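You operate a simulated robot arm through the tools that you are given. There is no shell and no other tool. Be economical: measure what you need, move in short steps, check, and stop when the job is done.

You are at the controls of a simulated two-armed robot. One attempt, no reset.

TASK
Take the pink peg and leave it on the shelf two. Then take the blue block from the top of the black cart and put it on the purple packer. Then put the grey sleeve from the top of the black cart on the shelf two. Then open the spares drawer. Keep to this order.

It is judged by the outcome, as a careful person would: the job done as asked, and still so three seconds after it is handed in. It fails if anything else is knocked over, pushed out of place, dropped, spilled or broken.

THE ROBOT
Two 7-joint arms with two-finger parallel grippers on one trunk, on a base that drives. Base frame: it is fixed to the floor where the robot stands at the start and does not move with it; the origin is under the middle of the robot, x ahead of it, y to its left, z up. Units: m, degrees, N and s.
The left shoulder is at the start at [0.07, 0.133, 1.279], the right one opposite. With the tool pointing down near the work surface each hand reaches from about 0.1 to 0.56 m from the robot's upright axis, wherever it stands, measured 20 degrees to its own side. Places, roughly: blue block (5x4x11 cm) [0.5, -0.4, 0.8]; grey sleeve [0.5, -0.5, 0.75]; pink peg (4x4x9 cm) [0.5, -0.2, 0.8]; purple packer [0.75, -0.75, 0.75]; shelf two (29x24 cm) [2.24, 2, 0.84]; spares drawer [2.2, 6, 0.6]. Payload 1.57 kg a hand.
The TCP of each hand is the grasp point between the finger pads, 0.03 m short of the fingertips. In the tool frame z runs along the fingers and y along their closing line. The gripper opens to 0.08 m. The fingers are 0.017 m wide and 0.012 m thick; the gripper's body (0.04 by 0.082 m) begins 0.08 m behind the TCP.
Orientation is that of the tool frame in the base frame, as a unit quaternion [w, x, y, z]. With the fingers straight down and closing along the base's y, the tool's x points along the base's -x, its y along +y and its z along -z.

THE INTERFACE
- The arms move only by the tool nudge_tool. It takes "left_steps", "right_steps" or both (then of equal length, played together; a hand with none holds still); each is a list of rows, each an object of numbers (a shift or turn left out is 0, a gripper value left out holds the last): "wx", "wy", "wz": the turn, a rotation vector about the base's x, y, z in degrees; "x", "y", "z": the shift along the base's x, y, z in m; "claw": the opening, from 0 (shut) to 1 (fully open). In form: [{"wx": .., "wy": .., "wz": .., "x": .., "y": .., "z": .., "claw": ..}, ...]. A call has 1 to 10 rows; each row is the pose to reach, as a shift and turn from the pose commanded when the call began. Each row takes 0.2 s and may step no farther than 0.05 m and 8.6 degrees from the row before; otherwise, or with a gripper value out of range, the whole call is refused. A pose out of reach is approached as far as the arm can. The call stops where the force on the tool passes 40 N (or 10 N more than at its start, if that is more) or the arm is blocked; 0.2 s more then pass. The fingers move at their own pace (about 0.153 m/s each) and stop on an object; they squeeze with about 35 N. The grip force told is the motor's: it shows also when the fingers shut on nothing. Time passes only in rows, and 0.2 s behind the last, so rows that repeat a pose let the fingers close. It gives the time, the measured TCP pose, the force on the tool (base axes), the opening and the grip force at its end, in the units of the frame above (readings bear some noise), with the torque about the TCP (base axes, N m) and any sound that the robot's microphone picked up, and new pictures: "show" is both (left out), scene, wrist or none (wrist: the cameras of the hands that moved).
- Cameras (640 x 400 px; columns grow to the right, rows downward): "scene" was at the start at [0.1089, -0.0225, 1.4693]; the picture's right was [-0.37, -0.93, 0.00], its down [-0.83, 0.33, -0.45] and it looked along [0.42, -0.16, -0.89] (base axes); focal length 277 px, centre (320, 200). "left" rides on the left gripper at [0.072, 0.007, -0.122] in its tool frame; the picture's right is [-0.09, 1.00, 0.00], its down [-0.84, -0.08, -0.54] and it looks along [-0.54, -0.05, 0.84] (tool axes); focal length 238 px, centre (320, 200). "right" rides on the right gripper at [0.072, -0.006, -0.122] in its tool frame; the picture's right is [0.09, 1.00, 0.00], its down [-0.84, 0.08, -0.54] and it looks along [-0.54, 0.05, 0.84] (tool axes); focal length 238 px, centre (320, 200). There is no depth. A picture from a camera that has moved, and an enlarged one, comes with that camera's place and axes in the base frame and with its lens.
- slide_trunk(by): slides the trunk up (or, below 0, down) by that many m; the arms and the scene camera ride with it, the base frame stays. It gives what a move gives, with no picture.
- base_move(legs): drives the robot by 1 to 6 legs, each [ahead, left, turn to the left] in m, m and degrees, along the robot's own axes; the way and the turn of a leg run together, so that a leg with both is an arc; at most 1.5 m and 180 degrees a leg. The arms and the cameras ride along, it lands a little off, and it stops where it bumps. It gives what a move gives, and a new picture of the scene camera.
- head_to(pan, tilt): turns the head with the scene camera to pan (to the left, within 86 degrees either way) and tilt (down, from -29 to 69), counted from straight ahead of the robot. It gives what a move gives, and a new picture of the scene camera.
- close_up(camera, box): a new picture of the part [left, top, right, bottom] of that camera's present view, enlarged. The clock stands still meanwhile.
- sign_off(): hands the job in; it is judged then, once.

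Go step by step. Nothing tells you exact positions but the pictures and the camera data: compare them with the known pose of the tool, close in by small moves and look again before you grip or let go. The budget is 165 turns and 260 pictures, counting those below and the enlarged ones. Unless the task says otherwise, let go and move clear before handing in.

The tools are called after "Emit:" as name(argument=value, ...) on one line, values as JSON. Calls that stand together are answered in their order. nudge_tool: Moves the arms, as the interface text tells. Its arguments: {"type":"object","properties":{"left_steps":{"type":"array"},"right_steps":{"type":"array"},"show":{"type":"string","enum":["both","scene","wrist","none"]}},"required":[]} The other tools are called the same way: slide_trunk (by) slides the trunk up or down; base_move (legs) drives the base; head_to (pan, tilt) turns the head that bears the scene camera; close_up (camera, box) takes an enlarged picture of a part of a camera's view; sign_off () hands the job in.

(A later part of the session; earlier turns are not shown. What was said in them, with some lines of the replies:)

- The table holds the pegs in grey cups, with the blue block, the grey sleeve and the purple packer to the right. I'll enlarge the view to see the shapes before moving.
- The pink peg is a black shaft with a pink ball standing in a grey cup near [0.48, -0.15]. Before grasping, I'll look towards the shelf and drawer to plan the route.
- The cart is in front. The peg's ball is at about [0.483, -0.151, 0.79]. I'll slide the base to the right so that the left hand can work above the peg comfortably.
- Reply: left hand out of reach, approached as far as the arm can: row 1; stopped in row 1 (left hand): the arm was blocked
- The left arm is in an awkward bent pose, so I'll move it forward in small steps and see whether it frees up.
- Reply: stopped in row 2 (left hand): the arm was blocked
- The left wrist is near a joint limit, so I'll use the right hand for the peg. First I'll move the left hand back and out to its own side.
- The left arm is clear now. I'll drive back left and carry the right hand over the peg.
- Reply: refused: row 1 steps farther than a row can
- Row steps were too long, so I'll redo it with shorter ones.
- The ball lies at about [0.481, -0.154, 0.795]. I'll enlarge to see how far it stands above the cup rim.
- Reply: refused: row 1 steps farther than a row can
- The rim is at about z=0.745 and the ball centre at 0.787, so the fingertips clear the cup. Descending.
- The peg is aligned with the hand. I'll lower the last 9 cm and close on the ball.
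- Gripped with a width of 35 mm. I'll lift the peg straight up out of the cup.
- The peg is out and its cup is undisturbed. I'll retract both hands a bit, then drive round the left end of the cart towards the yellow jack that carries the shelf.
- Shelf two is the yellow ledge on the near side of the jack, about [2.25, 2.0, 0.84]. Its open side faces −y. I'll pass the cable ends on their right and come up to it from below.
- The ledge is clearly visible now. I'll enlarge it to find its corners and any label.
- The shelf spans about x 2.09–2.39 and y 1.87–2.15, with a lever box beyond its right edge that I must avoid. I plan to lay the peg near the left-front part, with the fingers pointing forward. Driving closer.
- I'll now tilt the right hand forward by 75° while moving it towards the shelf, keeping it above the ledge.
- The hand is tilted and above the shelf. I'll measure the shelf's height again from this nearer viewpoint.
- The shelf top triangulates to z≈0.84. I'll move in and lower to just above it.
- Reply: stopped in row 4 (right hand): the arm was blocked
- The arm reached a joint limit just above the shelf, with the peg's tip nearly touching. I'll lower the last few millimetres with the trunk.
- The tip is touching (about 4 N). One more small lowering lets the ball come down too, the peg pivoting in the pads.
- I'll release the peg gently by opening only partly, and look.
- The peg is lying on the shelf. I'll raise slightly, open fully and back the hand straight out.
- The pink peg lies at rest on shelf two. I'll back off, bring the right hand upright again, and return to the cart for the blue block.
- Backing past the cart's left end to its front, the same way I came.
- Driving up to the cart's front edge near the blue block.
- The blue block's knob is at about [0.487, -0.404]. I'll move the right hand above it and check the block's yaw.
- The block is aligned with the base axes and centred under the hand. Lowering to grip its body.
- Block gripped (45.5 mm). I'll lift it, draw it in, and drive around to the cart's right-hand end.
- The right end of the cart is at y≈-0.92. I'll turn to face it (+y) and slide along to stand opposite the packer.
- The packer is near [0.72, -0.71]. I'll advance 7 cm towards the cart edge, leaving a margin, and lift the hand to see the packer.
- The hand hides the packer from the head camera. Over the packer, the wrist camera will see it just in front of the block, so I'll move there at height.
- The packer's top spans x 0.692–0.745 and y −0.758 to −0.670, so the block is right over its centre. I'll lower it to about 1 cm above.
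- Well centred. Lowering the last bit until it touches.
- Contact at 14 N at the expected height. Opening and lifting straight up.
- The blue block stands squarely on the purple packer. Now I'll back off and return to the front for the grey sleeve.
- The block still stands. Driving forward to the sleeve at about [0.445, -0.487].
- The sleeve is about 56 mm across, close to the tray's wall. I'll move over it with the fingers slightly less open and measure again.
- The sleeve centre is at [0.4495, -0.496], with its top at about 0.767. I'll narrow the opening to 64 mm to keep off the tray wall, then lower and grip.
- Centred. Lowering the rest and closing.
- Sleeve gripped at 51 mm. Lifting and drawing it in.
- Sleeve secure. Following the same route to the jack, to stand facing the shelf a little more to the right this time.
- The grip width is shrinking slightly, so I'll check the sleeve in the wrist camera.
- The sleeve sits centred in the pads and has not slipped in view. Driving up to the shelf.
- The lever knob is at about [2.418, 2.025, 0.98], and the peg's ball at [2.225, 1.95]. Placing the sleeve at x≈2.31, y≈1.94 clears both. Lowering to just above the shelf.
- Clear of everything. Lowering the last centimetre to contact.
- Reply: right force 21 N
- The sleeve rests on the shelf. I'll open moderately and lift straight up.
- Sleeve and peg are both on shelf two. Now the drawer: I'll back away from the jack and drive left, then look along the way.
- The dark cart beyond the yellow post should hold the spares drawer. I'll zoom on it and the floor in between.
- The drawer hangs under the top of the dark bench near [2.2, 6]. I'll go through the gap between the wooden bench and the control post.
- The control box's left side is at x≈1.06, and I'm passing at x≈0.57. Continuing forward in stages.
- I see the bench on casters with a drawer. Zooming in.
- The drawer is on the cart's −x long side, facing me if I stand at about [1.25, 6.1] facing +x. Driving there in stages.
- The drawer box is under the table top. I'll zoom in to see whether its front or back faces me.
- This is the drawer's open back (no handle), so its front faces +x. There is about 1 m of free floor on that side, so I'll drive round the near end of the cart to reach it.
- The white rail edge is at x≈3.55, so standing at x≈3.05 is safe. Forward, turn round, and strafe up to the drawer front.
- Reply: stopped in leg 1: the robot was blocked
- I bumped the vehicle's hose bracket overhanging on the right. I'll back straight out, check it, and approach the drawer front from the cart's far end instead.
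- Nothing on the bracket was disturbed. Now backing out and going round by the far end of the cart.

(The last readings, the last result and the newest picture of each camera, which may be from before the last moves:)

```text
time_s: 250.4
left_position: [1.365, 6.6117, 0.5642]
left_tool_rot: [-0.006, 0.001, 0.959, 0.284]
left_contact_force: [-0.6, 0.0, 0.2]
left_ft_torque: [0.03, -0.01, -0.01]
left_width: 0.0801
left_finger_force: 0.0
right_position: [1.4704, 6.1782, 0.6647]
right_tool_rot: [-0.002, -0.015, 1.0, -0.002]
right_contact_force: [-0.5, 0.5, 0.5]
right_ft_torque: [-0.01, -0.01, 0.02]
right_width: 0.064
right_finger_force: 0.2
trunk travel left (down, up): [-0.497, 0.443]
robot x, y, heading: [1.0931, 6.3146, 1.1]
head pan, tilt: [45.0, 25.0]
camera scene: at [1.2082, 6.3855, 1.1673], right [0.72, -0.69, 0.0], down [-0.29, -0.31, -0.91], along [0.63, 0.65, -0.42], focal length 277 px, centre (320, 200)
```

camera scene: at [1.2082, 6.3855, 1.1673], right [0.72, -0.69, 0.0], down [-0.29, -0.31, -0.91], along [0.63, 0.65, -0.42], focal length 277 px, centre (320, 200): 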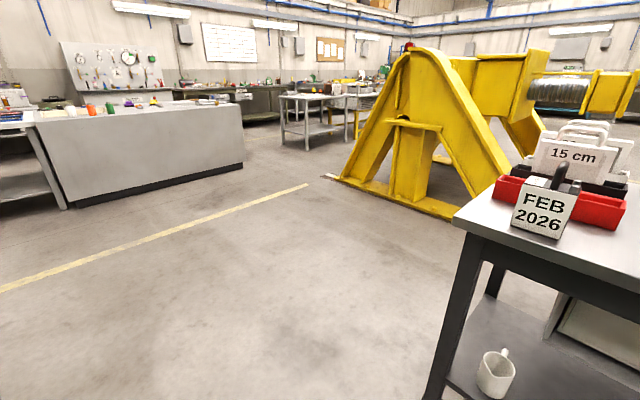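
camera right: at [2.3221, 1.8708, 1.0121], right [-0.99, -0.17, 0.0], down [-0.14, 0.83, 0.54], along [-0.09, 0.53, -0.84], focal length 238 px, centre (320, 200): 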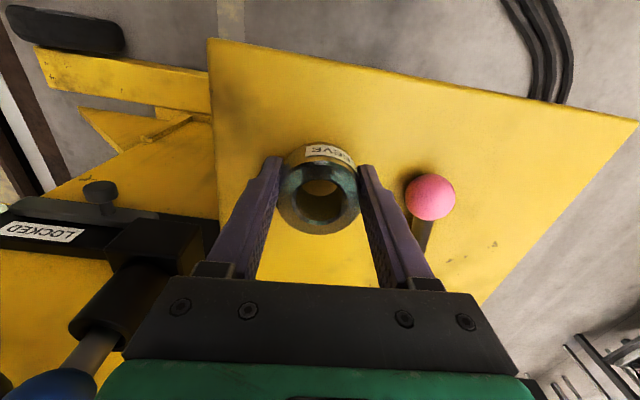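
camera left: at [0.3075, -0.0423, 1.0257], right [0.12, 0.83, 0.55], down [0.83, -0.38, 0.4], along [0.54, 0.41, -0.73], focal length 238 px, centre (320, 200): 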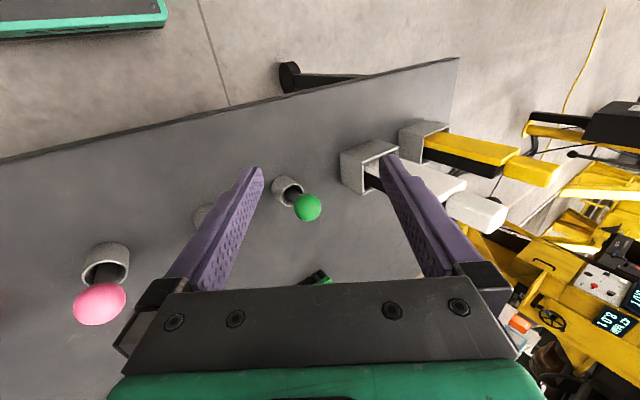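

The far side is open floor, with the yellow frame only beyond x≈3.5. Going round.

Emit:
base_move(legs=[[0, 1.38, -1.1], [1.4, 0, 0], [0.42, 0, 0], [0, 0, 179.5]])

Emit:
head_to(pan=40, tilt=25)

```text
time_s: 273.3
left_position: [2.6208, 7.3637, 0.5633]
left_tool_rot: [0.284, 0.958, -0.036, -0.004]
left_contact_force: [-0.5, 0.0, -0.6]
left_ft_torque: [0.01, 0.01, 0.01]
left_width: 0.08
left_finger_force: 0.0
right_position: [2.5465, 7.8036, 0.6632]
right_tool_rot: [-0.003, 1.0, -0.021, 0.003]
right_contact_force: [-0.2, 0.6, 0.3]
right_ft_torque: [0.03, -0.03, -0.03]
right_width: 0.0642
right_finger_force: 0.1
trunk travel left (down, up): [-0.497, 0.443]
robot x, y, heading: [2.9139, 7.6373, 177.1]
head pan, tilt: [45.0, 25.0]
camera scene: at [2.7943, 7.5787, 1.1672], right [-0.67, 0.74, 0.0], down [0.31, 0.28, -0.91], along [-0.67, -0.61, -0.42], focal length 277 px, centre (320, 200)
```

scene: 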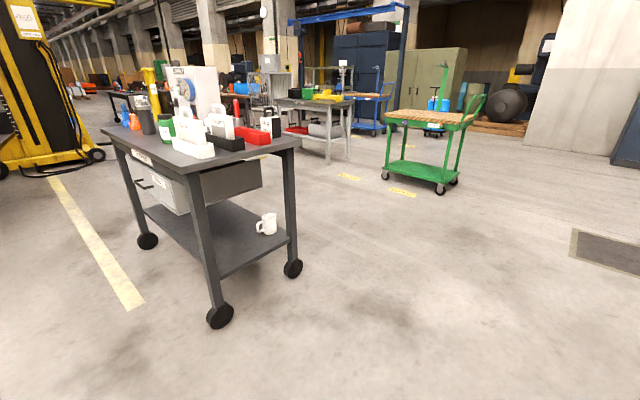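

```text
time_s: 273.9
left_position: [2.6209, 7.3647, 0.5639]
left_tool_rot: [0.284, 0.958, -0.035, -0.004]
left_contact_force: [1.0, -0.4, 0.0]
left_ft_torque: [-0.01, 0.01, -0.01]
left_width: 0.08
left_finger_force: 0.0
right_position: [2.5472, 7.8028, 0.6636]
right_tool_rot: [-0.003, 1.0, -0.021, 0.002]
right_contact_force: [-0.2, -0.4, -0.2]
right_ft_torque: [0.01, 0.0, -0.03]
right_width: 0.064
right_finger_force: 0.0
trunk travel left (down, up): [-0.497, 0.443]
robot x, y, heading: [2.9084, 7.6408, 177.2]
head pan, tilt: [40.0, 25.0]
camera scene: at [2.7892, 7.5848, 1.1672], right [-0.6, 0.8, 0.0], down [0.34, 0.26, -0.91], along [-0.72, -0.55, -0.42], focal length 277 px, centre (320, 200)
```

scene: 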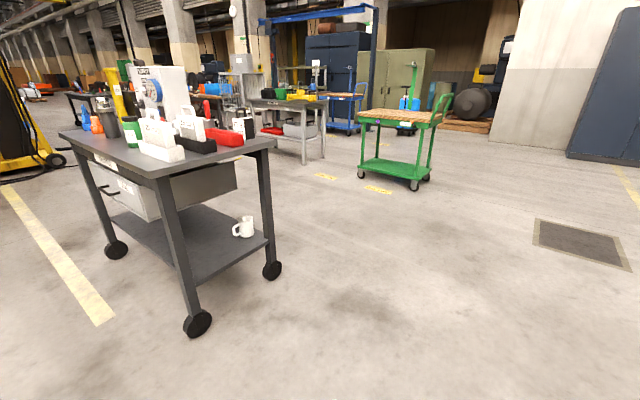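

I see the drawer front with its handle on this side. I'll draw the right hand in, step back a bit, and strafe to stand in front of it.

Emit:
nudge_tool(right_steps=[{"x": 0.045}, {"x": 0.09}], show="none")

Emit:
base_move(legs=[[-0.14, 0, 2.8], [0, 1.3, 0]])

Emit:
head_to(pan=10, tilt=35)

```text
time_s: 274.6
left_position: [2.6219, 7.3641, 0.5646]
left_tool_rot: [0.284, 0.958, -0.035, -0.003]
left_contact_force: [1.0, 0.5, -0.7]
left_ft_torque: [-0.01, 0.01, -0.04]
left_width: 0.0803
left_finger_force: 0.1
right_position: [2.5917, 7.8023, 0.6643]
right_tool_rot: [-0.003, 1.0, -0.02, 0.002]
right_contact_force: [-0.7, 0.0, -0.5]
right_ft_torque: [-0.03, -0.01, -0.02]
right_width: 0.064
right_finger_force: 0.0
right hand out of reach, approached as far as the arm can: row 2
trunk travel left (down, up): [-0.497, 0.443]
robot x, y, heading: [2.9141, 7.6366, 177.1]
head pan, tilt: [40.0, 25.0]
```

```text
time_s: 282.0
left_position: [2.7735, 6.0563, 0.5639]
left_tool_rot: [0.283, 0.959, -0.014, 0.002]
left_contact_force: [0.5, -0.5, -0.3]
left_ft_torque: [0.0, -0.01, 0.0]
left_width: 0.0798
left_finger_force: 0.1
right_position: [2.7227, 6.4934, 0.6638]
right_tool_rot: [-0.002, 1.0, 0.003, 0.002]
right_contact_force: [-0.3, 0.2, 0.7]
right_ft_torque: [0.02, 0.01, -0.01]
right_width: 0.064
right_finger_force: 0.1
trunk travel left (down, up): [-0.497, 0.443]
robot x, y, heading: [3.0511, 6.3466, 179.9]
head pan, tilt: [40.0, 25.0]
camera scene: at [2.9313, 6.285, 1.1672], right [-0.64, 0.77, 0.0], down [0.32, 0.27, -0.91], along [-0.7, -0.58, -0.42], focal length 277 px, centre (320, 200)
```

scene: 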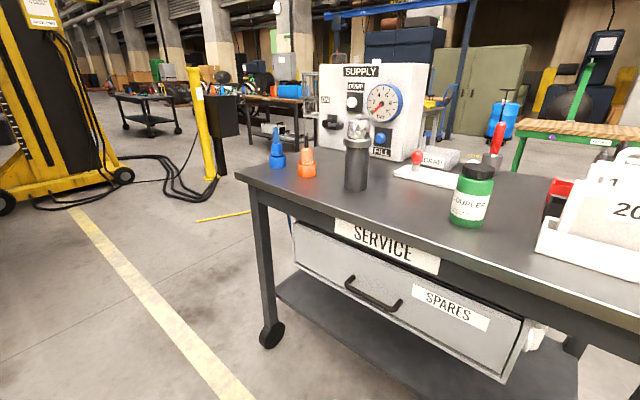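

```text
time_s: 282.9
left_position: [2.7725, 6.0559, 0.5629]
left_tool_rot: [0.285, 0.958, -0.014, 0.002]
left_contact_force: [-0.8, 0.2, 0.9]
left_ft_torque: [0.01, -0.03, 0.03]
left_width: 0.08
left_finger_force: 0.0
right_position: [2.7243, 6.4943, 0.6645]
right_tool_rot: [-0.003, 1.0, 0.003, 0.003]
right_contact_force: [-0.3, 0.0, 0.5]
right_ft_torque: [0.0, -0.03, 0.02]
right_width: 0.0641
right_finger_force: 0.1
trunk travel left (down, up): [-0.497, 0.443]
robot x, y, heading: [3.0518, 6.3457, 180.0]
head pan, tilt: [10.0, 35.0]
camera scene: at [2.9152, 6.3291, 1.1515], right [-0.17, 0.98, 0.0], down [0.56, 0.1, -0.82], along [-0.81, -0.14, -0.57], focal length 277 px, centre (320, 200)
```

scene: 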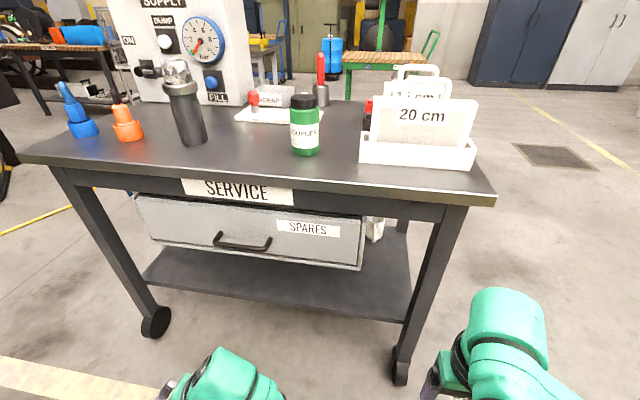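

The SPARES drawer's handle is a horizontal bow at about [2.45, 6.05, 0.66]. I'll strafe so the right hand faces it, and lower the trunk a little.

Emit:
base_move(legs=[[0, 0.43, 0]])

Emit:
slide_trunk(by=-0.08)

Emit:
nudge_tool(right_steps=[{"wz": -8.5}, {"wz": -17}, {"wz": -25.5}, {"wz": -34}, {"wz": -42.5}, {"wz": -51}, {"wz": -59.5}, {"wz": -68}, {"wz": -76.5}, {"wz": -85}], show="scene")

```text
time_s: 285.6
left_position: [2.7708, 5.6238, 0.5629]
left_tool_rot: [0.284, 0.959, -0.016, 0.002]
left_contact_force: [-0.4, -0.4, 0.1]
left_ft_torque: [-0.03, 0.0, -0.04]
left_width: 0.0802
left_finger_force: 0.1
right_position: [2.7215, 6.0613, 0.6637]
right_tool_rot: [-0.002, 1.0, 0.0, 0.002]
right_contact_force: [-0.4, 0.1, -0.1]
right_ft_torque: [-0.02, 0.01, 0.02]
right_width: 0.0638
right_finger_force: 0.1
trunk travel left (down, up): [-0.497, 0.443]
robot x, y, heading: [3.0462, 5.9108, 179.6]
head pan, tilt: [10.0, 35.0]
camera scene: at [2.913, 5.8956, 1.1515], right [-0.17, 0.99, 0.0], down [0.57, 0.1, -0.82], along [-0.81, -0.14, -0.57], focal length 277 px, centre (320, 200)
```

scene: 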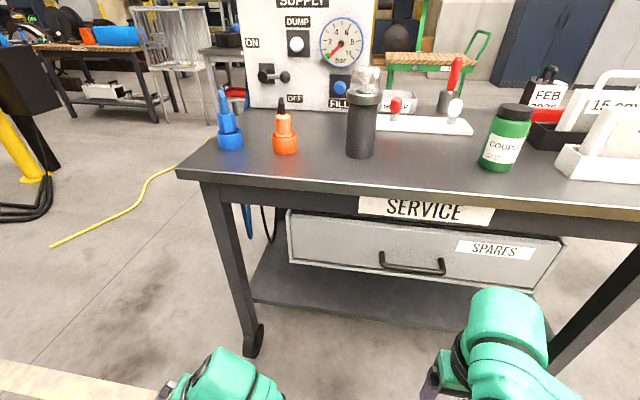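

```text
time_s: 286.7
left_position: [2.7705, 5.6238, 0.4836]
left_tool_rot: [0.283, 0.959, -0.015, 0.002]
left_contact_force: [-0.9, 0.3, 0.8]
left_ft_torque: [0.01, -0.01, -0.01]
left_width: 0.0798
left_finger_force: 0.1
right_position: [2.7232, 6.0611, 0.5829]
right_tool_rot: [-0.002, 1.0, 0.001, 0.001]
right_contact_force: [0.4, -0.5, -1.0]
right_ft_torque: [-0.03, 0.02, 0.01]
right_width: 0.0641
right_finger_force: 0.0
trunk travel left (down, up): [-0.417, 0.523]
robot x, y, heading: [3.0503, 5.9056, 179.6]
head pan, tilt: [10.0, 35.0]
```

```text
time_s: 288.9
left_position: [2.7721, 5.6229, 0.4828]
left_tool_rot: [0.284, 0.959, -0.016, 0.002]
left_contact_force: [0.4, -0.5, 0.2]
left_ft_torque: [-0.02, -0.03, 0.0]
left_width: 0.0799
left_finger_force: 0.0
right_position: [2.7224, 6.0617, 0.5838]
right_tool_rot: [-0.001, 0.736, -0.677, 0.003]
right_contact_force: [0.0, 0.7, 0.2]
right_ft_torque: [0.0, -0.03, -0.02]
right_width: 0.064
right_finger_force: 0.1
trunk travel left (down, up): [-0.417, 0.523]
robot x, y, heading: [3.0491, 5.9087, 179.6]
head pan, tilt: [10.0, 35.0]
camera scene: at [2.913, 5.8962, 1.0715], right [-0.17, 0.99, 0.0], down [0.57, 0.1, -0.82], along [-0.81, -0.14, -0.57], focal length 277 px, centre (320, 200)
```

scene: 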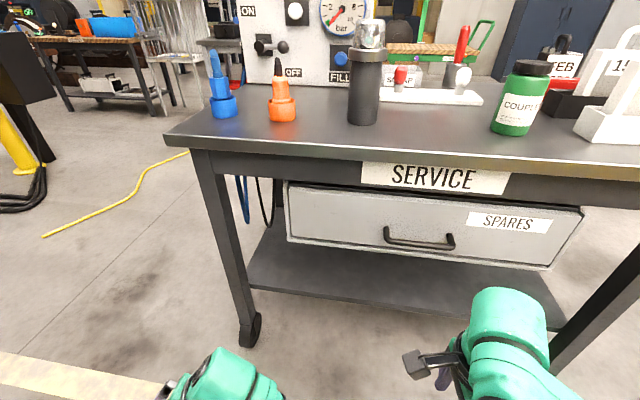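

The yaw went through. The handle bar triangulates to [2.423, 6.038, 0.643]. Now I'll pitch the hand forward so that the fingers point at the handle, closing vertically.

Emit:
nudge_tool(right_steps=[{"wy": 8.5, "x": -0.016, "z": 0.006}, {"wy": 17, "x": -0.032, "z": 0.012}, {"wy": 25.5, "x": -0.048, "z": 0.018}, {"wy": 34, "x": -0.064, "z": 0.024}, {"wy": 42.5, "x": -0.08, "z": 0.03}, {"wy": 51, "x": -0.096, "z": 0.036}, {"wy": 59.5, "x": -0.112, "z": 0.042}, {"wy": 68, "x": -0.128, "z": 0.048, "y": -0.01}, {"wy": 76.5, "x": -0.144, "z": 0.054, "y": -0.017}, {"wy": 85, "x": -0.16, "z": 0.059, "y": -0.024}], show="both")

```text
time_s: 291.2
left_position: [2.7715, 5.6251, 0.483]
left_tool_rot: [0.284, 0.959, -0.016, 0.002]
left_contact_force: [-0.2, -0.5, -0.2]
left_ft_torque: [-0.02, -0.02, 0.0]
left_width: 0.0798
left_finger_force: 0.0
right_position: [2.5691, 6.0377, 0.6268]
right_tool_rot: [0.425, 0.605, -0.435, -0.514]
right_contact_force: [0.8, -0.1, 0.3]
right_ft_torque: [-0.01, 0.02, 0.03]
right_width: 0.0641
right_finger_force: 0.0
right hand out of reach, approached as far as the arm can: row 1, 2
trunk travel left (down, up): [-0.417, 0.523]
robot x, y, heading: [3.0494, 5.9107, 179.6]
head pan, tilt: [10.0, 35.0]
stopped in row 10 (right hand): the arm was blocked; the commanded pose is now the measured one
camera scene: at [2.9132, 5.8961, 1.0715], right [-0.17, 0.99, 0.0], down [0.57, 0.1, -0.82], along [-0.81, -0.14, -0.57], focal length 277 px, centre (320, 200)
camera right: at [2.6989, 5.9792, 0.6144], right [-0.08, -0.35, 0.93], down [0.45, 0.82, 0.35], along [-0.89, 0.45, 0.09], focal length 238 px, centre (320, 200)
```

scene: 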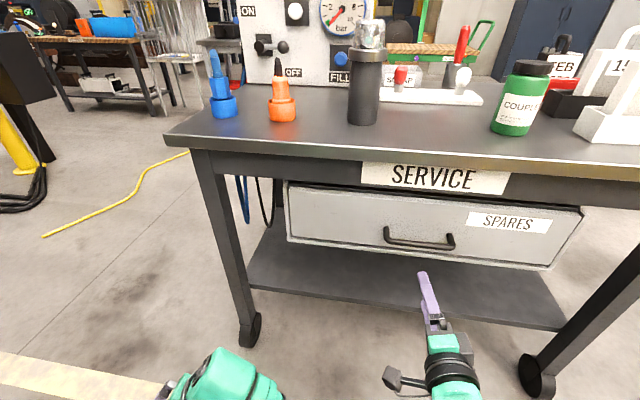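
right: 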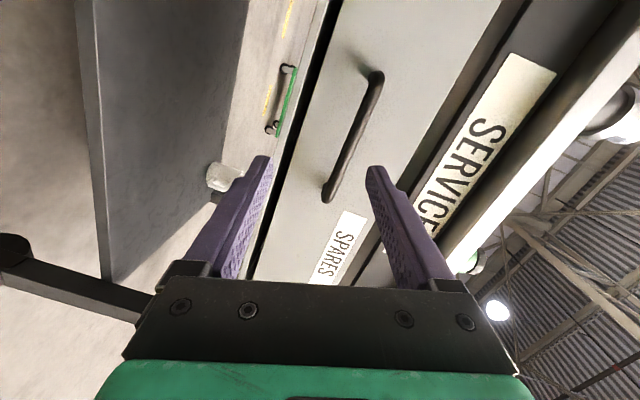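

The hand now points at the handle. I'll advance partway and re-check the alignment.

Emit:
nudge_tool(right_steps=[{"x": -0.03, "z": 0.008}, {"x": -0.06, "z": 0.016}, {"x": -0.08, "z": 0.019}], show="both")

```text
time_s: 292.1
left_position: [2.7704, 5.6233, 0.4834]
left_tool_rot: [0.284, 0.959, -0.017, 0.001]
left_contact_force: [0.2, -0.1, 0.3]
left_ft_torque: [0.0, 0.01, 0.03]
left_width: 0.0801
left_finger_force: 0.0
right_position: [2.4934, 6.0499, 0.6316]
right_tool_rot: [0.397, 0.63, -0.412, -0.524]
right_contact_force: [0.2, -0.4, 0.0]
right_ft_torque: [0.01, 0.0, -0.01]
right_width: 0.0639
right_finger_force: 0.1
trunk travel left (down, up): [-0.417, 0.523]
robot x, y, heading: [3.0521, 5.9134, 179.6]
head pan, tilt: [10.0, 35.0]
camera scene: at [2.9128, 5.8962, 1.0715], right [-0.17, 0.99, 0.0], down [0.57, 0.1, -0.82], along [-0.81, -0.14, -0.57], focal length 277 px, centre (320, 200)
camera right: at [2.6234, 5.9928, 0.6169], right [-0.09, -0.43, 0.9], down [0.44, 0.79, 0.42], along [-0.9, 0.43, 0.11], focal length 238 px, centre (320, 200)
```

scene: 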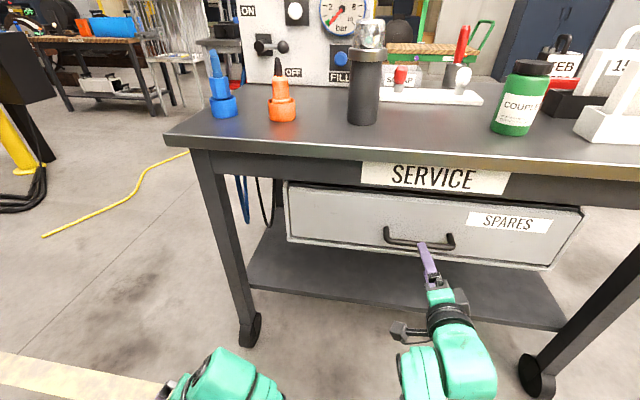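
right: 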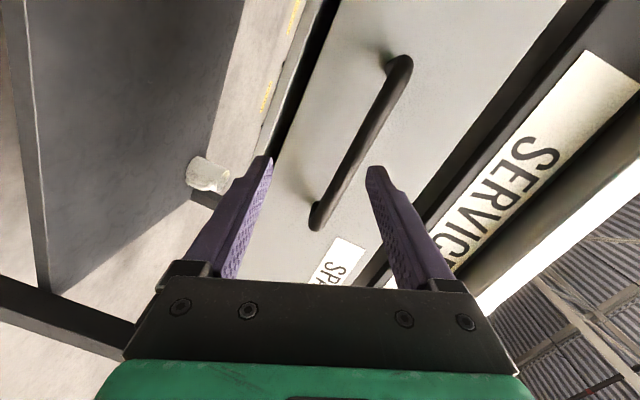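

The arm lacks a little height near its limit, so I'll raise the trunk 1.5 cm and then advance onto the bar.

Emit:
slide_trunk(by=0.015)

Emit:
nudge_tool(right_steps=[{"x": -0.02, "y": -0.005}, {"x": -0.04, "y": -0.01}], show="both")

```text
time_s: 292.7
left_position: [2.7708, 5.6244, 0.4987]
left_tool_rot: [0.284, 0.959, -0.016, 0.002]
left_contact_force: [-0.1, 0.1, 0.5]
left_ft_torque: [0.01, -0.01, -0.03]
left_width: 0.08
left_finger_force: 0.1
right_position: [2.4937, 6.0506, 0.6497]
right_tool_rot: [0.399, 0.628, -0.411, -0.527]
right_contact_force: [-0.3, -0.1, -0.2]
right_ft_torque: [-0.03, 0.01, 0.0]
right_width: 0.0642
right_finger_force: 0.0
trunk travel left (down, up): [-0.432, 0.508]
robot x, y, heading: [3.0493, 5.9075, 179.3]
head pan, tilt: [10.0, 35.0]
```

```text
time_s: 293.2
left_position: [2.7703, 5.6236, 0.4981]
left_tool_rot: [0.283, 0.959, -0.015, 0.002]
left_contact_force: [0.7, -0.2, 0.5]
left_ft_torque: [-0.01, 0.0, -0.01]
left_width: 0.0799
left_finger_force: 0.1
right_position: [2.4664, 6.0612, 0.6424]
right_tool_rot: [0.373, 0.642, -0.396, -0.54]
right_contact_force: [-0.1, 0.2, 0.1]
right_ft_torque: [0.01, 0.03, 0.02]
right_width: 0.0639
right_finger_force: 0.0
trunk travel left (down, up): [-0.432, 0.508]
robot x, y, heading: [3.049, 5.9129, 179.6]
head pan, tilt: [10.0, 35.0]
stopped in row 2 (right hand): the arm was blocked; the commanded pose is now the measured one
camera scene: at [2.9131, 5.8961, 1.0865], right [-0.17, 0.99, 0.0], down [0.57, 0.1, -0.82], along [-0.81, -0.14, -0.57], focal length 277 px, centre (320, 200)
camera right: at [2.5966, 6.0051, 0.6234], right [-0.09, -0.49, 0.87], down [0.44, 0.76, 0.48], along [-0.89, 0.43, 0.15], focal length 238 px, centre (320, 200)
```

scene: 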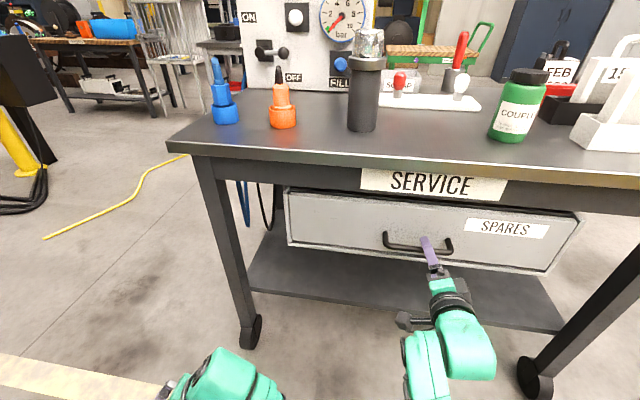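
right: 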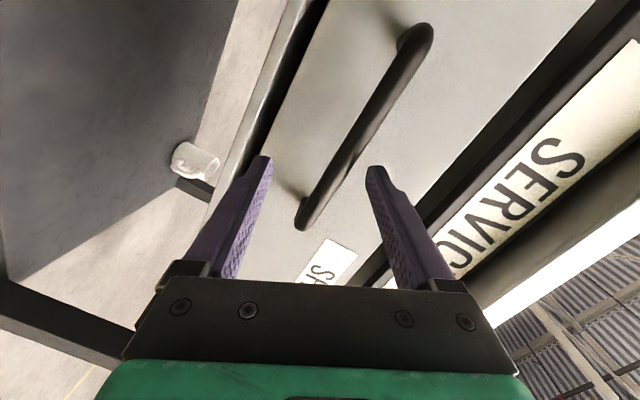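

The wrist is near a joint limit this far out. I'll draw back a little, undo the roll, and let the base make the advance instead.

Emit:
nudge_tool(right_steps=[{"x": 0.03, "z": 0.003}, {"x": 0.07, "z": 0.006, "wx": -6}, {"x": 0.1, "z": 0.006, "wx": -13, "y": -0.01}, {"x": 0.1, "z": 0.006, "wx": -20, "y": -0.02}], show="wrist")

```text
time_s: 294.2
left_position: [2.7708, 5.6253, 0.4973]
left_tool_rot: [0.285, 0.958, -0.017, 0.003]
left_contact_force: [-0.9, 0.1, -0.1]
left_ft_torque: [-0.02, -0.02, 0.02]
left_width: 0.0801
left_finger_force: 0.1
right_position: [2.5687, 6.0531, 0.6481]
right_tool_rot: [0.438, 0.624, -0.41, -0.501]
right_contact_force: [0.6, 1.0, -0.4]
right_ft_torque: [-0.02, 0.01, 0.02]
right_width: 0.064
right_finger_force: 0.1
trunk travel left (down, up): [-0.432, 0.508]
robot x, y, heading: [3.0501, 5.9113, 179.7]
head pan, tilt: [10.0, 35.0]
stopped in row 4 (right hand): the arm was blocked; the commanded pose is now the measured one
camera right: at [2.7007, 6.0033, 0.6349], right [-0.06, -0.37, 0.93], down [0.39, 0.85, 0.36], along [-0.92, 0.38, 0.09], focal length 238 px, centre (320, 200)
```

right: 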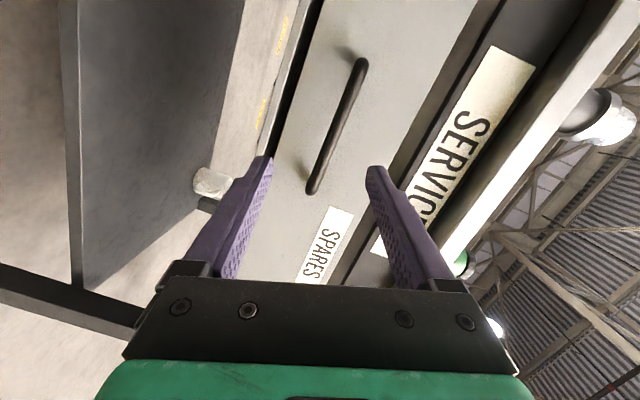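

The orientation is better. Now advancing with the base in two small drives.

Emit:
base_move(legs=[[0.085, 0.012, 0]])

Emit:
close_up(camera="right", box=[0, 0, 640, 400])

Emit:
close_up(camera="scene", box=[340, 180, 500, 280])

```text
time_s: 295.2
left_position: [2.6839, 5.6133, 0.4987]
left_tool_rot: [0.284, 0.959, -0.017, 0.002]
left_contact_force: [0.0, -0.1, -0.5]
left_ft_torque: [0.0, -0.01, 0.0]
left_width: 0.08
left_finger_force: 0.1
right_position: [2.4823, 6.0419, 0.6483]
right_tool_rot: [0.437, 0.624, -0.41, -0.501]
right_contact_force: [0.5, -0.2, -0.3]
right_ft_torque: [0.0, 0.01, 0.01]
right_width: 0.064
right_finger_force: 0.1
trunk travel left (down, up): [-0.432, 0.508]
robot x, y, heading: [2.9631, 5.8985, 179.5]
head pan, tilt: [10.0, 35.0]
camera scene: at [2.8269, 5.885, 1.0863], right [-0.17, 0.99, 0.0], down [0.57, 0.1, -0.82], along [-0.81, -0.14, -0.57], focal length 277 px, centre (320, 200)
```

scene: 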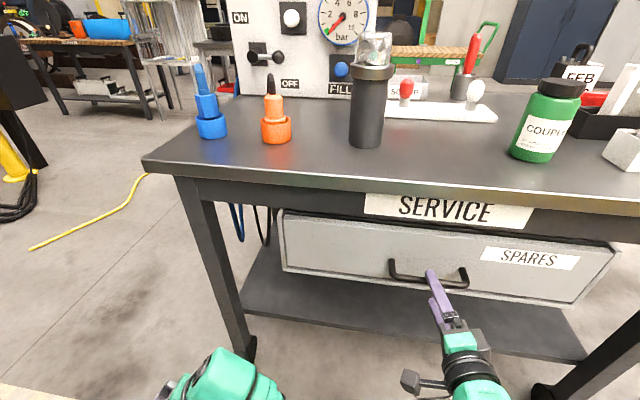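

```text
1.00 times, centred on (320, 200) of right
camera zoom: at [2.6149, 5.9923, 0.635], right [-0.06, -0.37, 0.93], down [0.39, 0.85, 0.36], along [-0.92, 0.39, 0.09], focal length 238 px, centre (320, 200)
```

zoom: 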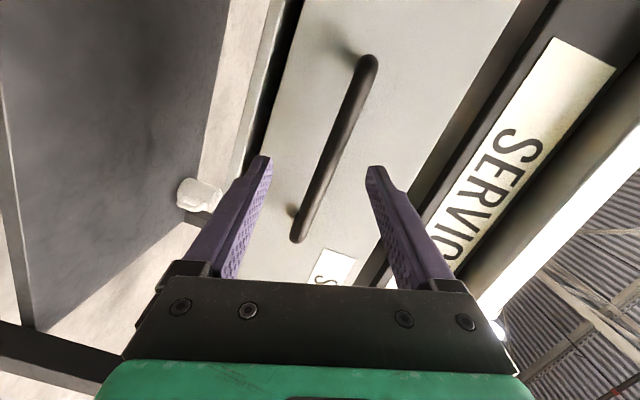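

```text
4.00 times, centred on (420, 230) of scene
camera zoom: at [2.8269, 5.885, 1.0863], right [-0.17, 0.99, 0.0], down [0.57, 0.1, -0.82], along [-0.81, -0.14, -0.57], focal length 1108 px, centre (-80, 80)
```

zoom: 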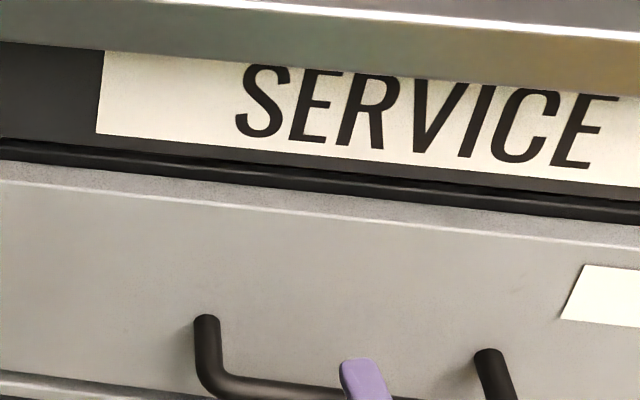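

The bar lies between the fingers. Advancing another 4.5 cm with a slight lift.

Emit:
slide_trunk(by=0.007)

Emit:
base_move(legs=[[0.045, 0, 0]])

Emit:
close_up(camera="right", box=[160, 50, 480, 250])

```text
time_s: 295.8
left_position: [2.6851, 5.6134, 0.5051]
left_tool_rot: [0.285, 0.958, -0.017, 0.003]
left_contact_force: [-0.2, 0.0, 0.5]
left_ft_torque: [-0.01, -0.02, -0.03]
left_width: 0.0801
left_finger_force: 0.1
right_position: [2.4829, 6.0416, 0.6544]
right_tool_rot: [0.437, 0.625, -0.409, -0.501]
right_contact_force: [-0.4, -0.6, -0.2]
right_ft_torque: [0.03, 0.02, -0.01]
right_width: 0.0638
right_finger_force: 0.0
trunk travel left (down, up): [-0.439, 0.501]
robot x, y, heading: [2.9636, 5.8963, 179.6]
head pan, tilt: [10.0, 35.0]
```

```text
time_s: 296.7
left_position: [2.6389, 5.6137, 0.5044]
left_tool_rot: [0.284, 0.959, -0.016, 0.002]
left_contact_force: [-0.3, -0.6, 0.9]
left_ft_torque: [0.02, 0.03, -0.03]
left_width: 0.0799
left_finger_force: 0.0
right_position: [2.4394, 6.0421, 0.6554]
right_tool_rot: [0.437, 0.624, -0.409, -0.502]
right_contact_force: [0.0, -0.4, -0.7]
right_ft_torque: [0.01, -0.02, 0.01]
right_width: 0.064
right_finger_force: 0.1
trunk travel left (down, up): [-0.439, 0.501]
robot x, y, heading: [2.9213, 5.8995, 179.6]
head pan, tilt: [10.0, 35.0]
camera scene: at [2.7825, 5.8855, 1.0935], right [-0.17, 0.99, 0.0], down [0.57, 0.09, -0.82], along [-0.81, -0.14, -0.57], focal length 277 px, centre (320, 200)
```

scene: 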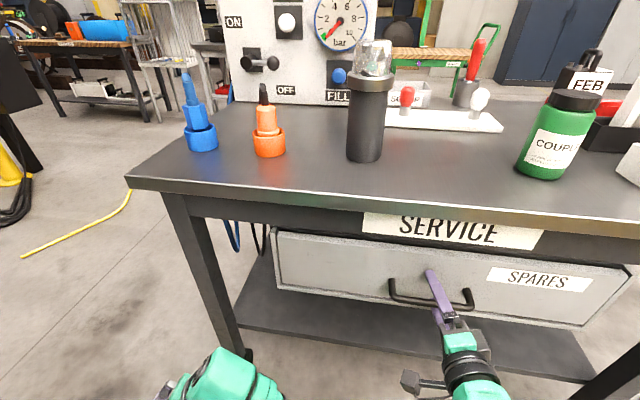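

```text
2.00 times, centred on (320, 150) of right
camera zoom: at [2.5704, 5.9929, 0.6421], right [-0.06, -0.37, 0.93], down [0.39, 0.85, 0.36], along [-0.92, 0.39, 0.1], focal length 477 px, centre (320, 300)
```

zoom: 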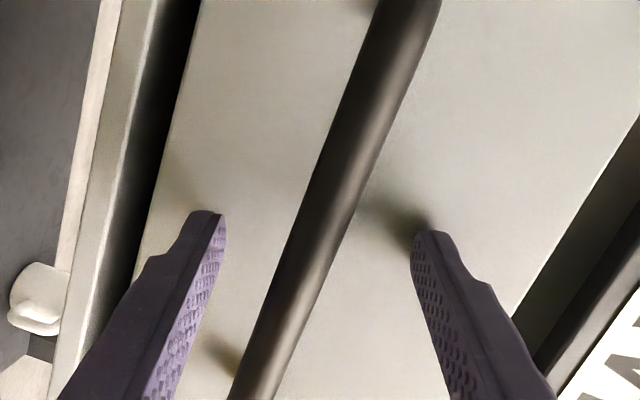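

The bar is between the pads, with the fingertips just short of the drawer face. Closing.

Emit:
nudge_tool(right_steps=[{"claw": 0.4}, {"claw": 0}, {"claw": 0}, {"claw": 0}], show="wrist")

```text
time_s: 297.8
left_position: [2.6381, 5.6158, 0.5057]
left_tool_rot: [0.285, 0.958, -0.017, 0.002]
left_contact_force: [0.7, 0.3, -0.6]
left_ft_torque: [0.01, 0.02, 0.0]
left_width: 0.0799
left_finger_force: 0.0
right_position: [2.4403, 6.044, 0.6465]
right_tool_rot: [0.431, 0.629, -0.416, -0.495]
right_contact_force: [-1.2, 5.3, -6.6]
right_ft_torque: [-0.8, -0.07, -0.78]
right_width: 0.0192
right_finger_force: 33.7
trunk travel left (down, up): [-0.439, 0.501]
robot x, y, heading: [2.9223, 5.901, 179.4]
head pan, tilt: [10.0, 35.0]
stopped in row 4 (right hand): the force on the tool passed its limit (the readings are from after the stop); the commanded pose is now the measured one
camera right: at [2.5717, 5.9949, 0.6376], right [-0.08, -0.37, 0.93], down [0.39, 0.85, 0.37], along [-0.92, 0.39, 0.07], focal length 238 px, centre (320, 200)
```

right: 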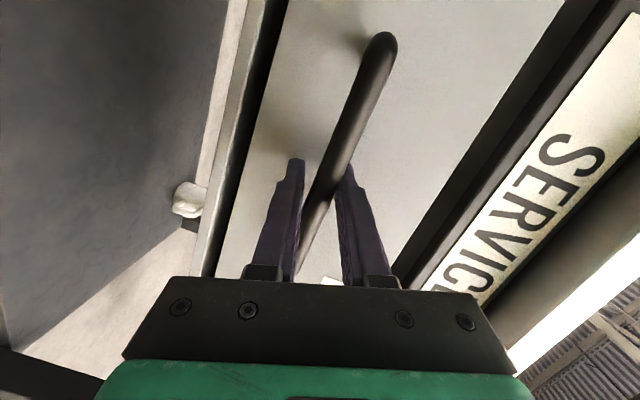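

Gripped. Pulling gently by backing the base a few centimetres, watching that the cart itself doesn't move.

Emit:
base_move(legs=[[-0.08, 0, 0]])

```text
time_s: 298.9
left_position: [2.719, 5.6147, 0.5059]
left_tool_rot: [0.285, 0.958, -0.017, 0.002]
left_contact_force: [0.4, -0.3, 0.1]
left_ft_torque: [0.03, -0.02, 0.04]
left_width: 0.0799
left_finger_force: 0.1
right_position: [2.5198, 6.0446, 0.646]
right_tool_rot: [0.433, 0.629, -0.415, -0.495]
right_contact_force: [1.3, 16.0, -12.0]
right_ft_torque: [-0.66, 0.05, -0.35]
right_width: 0.0189
right_finger_force: 33.7
trunk travel left (down, up): [-0.439, 0.501]
robot x, y, heading: [3.0026, 5.8994, 179.2]
head pan, tilt: [10.0, 35.0]
camera scene: at [2.8622, 5.8882, 1.0933], right [-0.16, 0.99, 0.0], down [0.57, 0.09, -0.82], along [-0.81, -0.14, -0.57], focal length 277 px, centre (320, 200)
```

scene: 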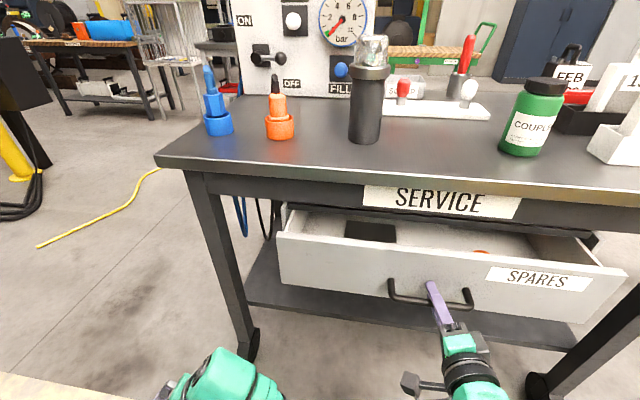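

The drawer slides out freely and the cart stays put. Continuing to pull.

Emit:
base_move(legs=[[-0.1, 0, 0]])

Emit:
base_move(legs=[[-0.06, 0, 0]])

```text
time_s: 300.0
left_position: [2.8208, 5.6138, 0.5057]
left_tool_rot: [0.285, 0.958, -0.018, 0.003]
left_contact_force: [-0.8, 0.0, -0.2]
left_ft_torque: [-0.02, 0.05, 0.0]
left_width: 0.0802
left_finger_force: 0.2
right_position: [2.6219, 6.0456, 0.6467]
right_tool_rot: [0.432, 0.628, -0.414, -0.497]
right_contact_force: [0.8, 17.9, -7.6]
right_ft_torque: [-0.63, -0.02, -0.44]
right_width: 0.0193
right_finger_force: 33.4
trunk travel left (down, up): [-0.439, 0.501]
robot x, y, heading: [3.1027, 5.9, 179.4]
head pan, tilt: [10.0, 35.0]
camera scene: at [2.9641, 5.8874, 1.0934], right [-0.16, 0.99, 0.0], down [0.57, 0.09, -0.82], along [-0.81, -0.14, -0.57], focal length 277 px, centre (320, 200)
```

scene: 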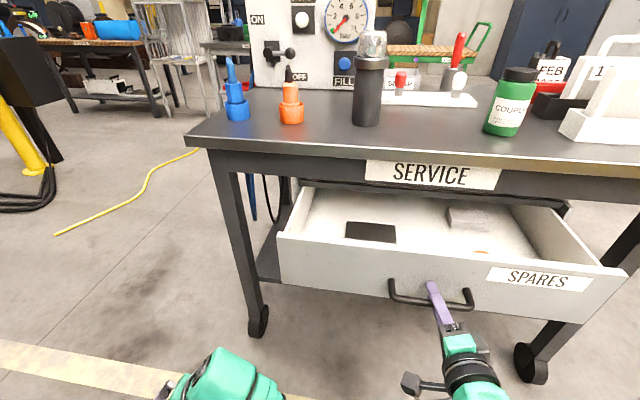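

```text
time_s: 301.0
left_position: [2.8805, 5.6136, 0.5062]
left_tool_rot: [0.285, 0.958, -0.017, 0.002]
left_contact_force: [0.2, 0.7, -0.4]
left_ft_torque: [-0.03, -0.01, 0.0]
left_width: 0.0801
left_finger_force: 0.0
right_position: [2.6814, 6.0444, 0.6467]
right_tool_rot: [0.431, 0.629, -0.415, -0.496]
right_contact_force: [1.4, 11.9, -4.5]
right_ft_torque: [-0.66, -0.01, -0.45]
right_width: 0.0193
right_finger_force: 33.3
trunk travel left (down, up): [-0.439, 0.501]
robot x, y, heading: [3.1606, 5.8979, 179.3]
head pan, tilt: [10.0, 35.0]
camera scene: at [3.0243, 5.8863, 1.0935], right [-0.16, 0.99, 0.0], down [0.57, 0.09, -0.82], along [-0.81, -0.14, -0.57], focal length 277 px, centre (320, 200)
```

scene: 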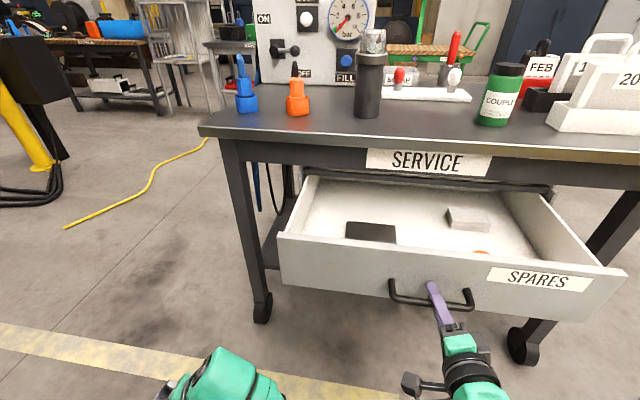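

Open about 24 cm. One more small pull, checking the force for the end stop.

Emit:
base_move(legs=[[-0.03, 0, 0]])

```text
time_s: 301.8
left_position: [2.9112, 5.6126, 0.5061]
left_tool_rot: [0.285, 0.958, -0.017, 0.001]
left_contact_force: [0.9, -0.3, -0.2]
left_ft_torque: [0.02, 0.03, -0.07]
left_width: 0.0799
left_finger_force: 0.0
right_position: [2.7128, 6.0443, 0.6476]
right_tool_rot: [0.43, 0.629, -0.415, -0.498]
right_contact_force: [0.0, 7.8, -2.2]
right_ft_torque: [-0.8, -0.02, -0.32]
right_width: 0.0191
right_finger_force: 33.3
trunk travel left (down, up): [-0.439, 0.501]
robot x, y, heading: [3.1938, 5.8947, 179.4]
head pan, tilt: [10.0, 35.0]
camera scene: at [3.055, 5.8854, 1.0935], right [-0.16, 0.99, 0.0], down [0.57, 0.09, -0.82], along [-0.81, -0.13, -0.57], focal length 277 px, centre (320, 200)
```

scene: 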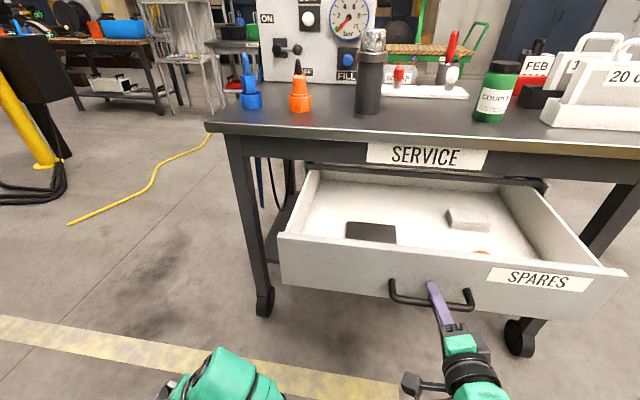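

Open about 27 cm, which is wide open. Releasing the handle and withdrawing the hand.

Emit:
nudge_tool(right_steps=[{"claw": 0.5}, {"claw": 0.9}, {"claw": 0.9}, {"x": 0.03}, {"x": 0.06}, {"x": 0.09}, {"x": 0.11}], show="both")

```text
time_s: 303.4
left_position: [2.9096, 5.6133, 0.5055]
left_tool_rot: [0.285, 0.958, -0.018, 0.002]
left_contact_force: [-0.9, 0.1, -0.3]
left_ft_torque: [-0.05, -0.01, 0.02]
left_width: 0.08
left_finger_force: 0.1
right_position: [2.8207, 6.0432, 0.6475]
right_tool_rot: [0.43, 0.629, -0.416, -0.496]
right_contact_force: [-0.6, -0.4, 0.4]
right_ft_torque: [-0.03, 0.02, 0.01]
right_width: 0.0719
right_finger_force: 0.1
trunk travel left (down, up): [-0.439, 0.501]
robot x, y, heading: [3.1902, 5.8978, 179.2]
head pan, tilt: [10.0, 35.0]
camera scene: at [3.0545, 5.8853, 1.0936], right [-0.16, 0.99, 0.0], down [0.57, 0.09, -0.82], along [-0.81, -0.13, -0.57], focal length 277 px, centre (320, 200)
camera right: at [2.9524, 5.9928, 0.6393], right [-0.08, -0.37, 0.93], down [0.39, 0.84, 0.37], along [-0.92, 0.39, 0.08], focal length 238 px, centre (320, 200)
```

scene: 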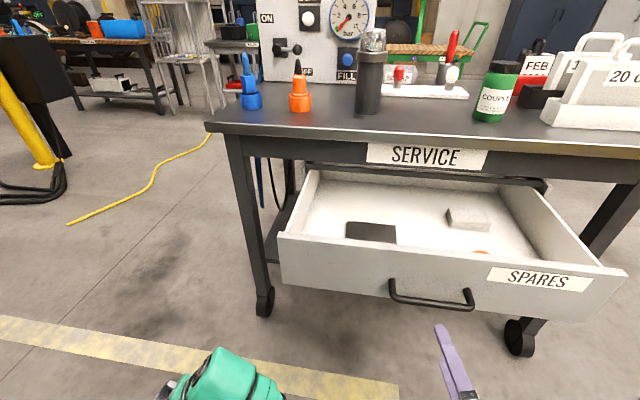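
right: 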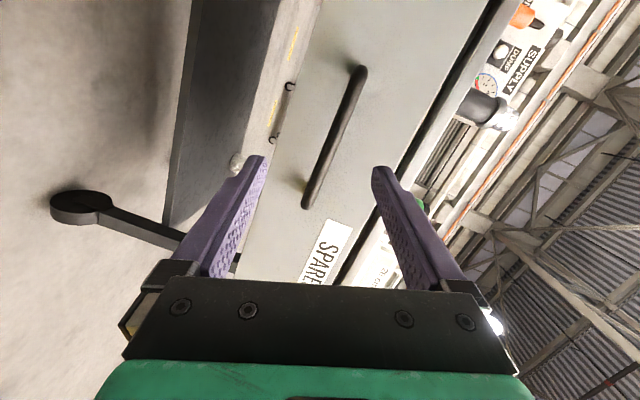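

The spares drawer is open and stays open, the hand is clear of it, and the items on the cart are in place. Handing in.

Emit:
sign_off()

```text
The job is handed in.
```

I finished all four tasks in the order asked, then handed the job in:

1. **Pink peg:** it is lying on shelf two.
2. **Blue block:** it is standing on the purple packer.
3. **Grey sleeve:** it is standing on shelf two beside the peg.
4. **Spares drawer:** it is open by about 27 cm, and I let go of the handle and moved the hand clear.

**Bump on the way:** while driving to the drawer, the robot was stopped by an obstruction, most likely the hose bracket that overhangs the floor. I backed straight out. In the pictures afterwards the hose and couplings on it were still in place, and I took the far side of the cart instead.
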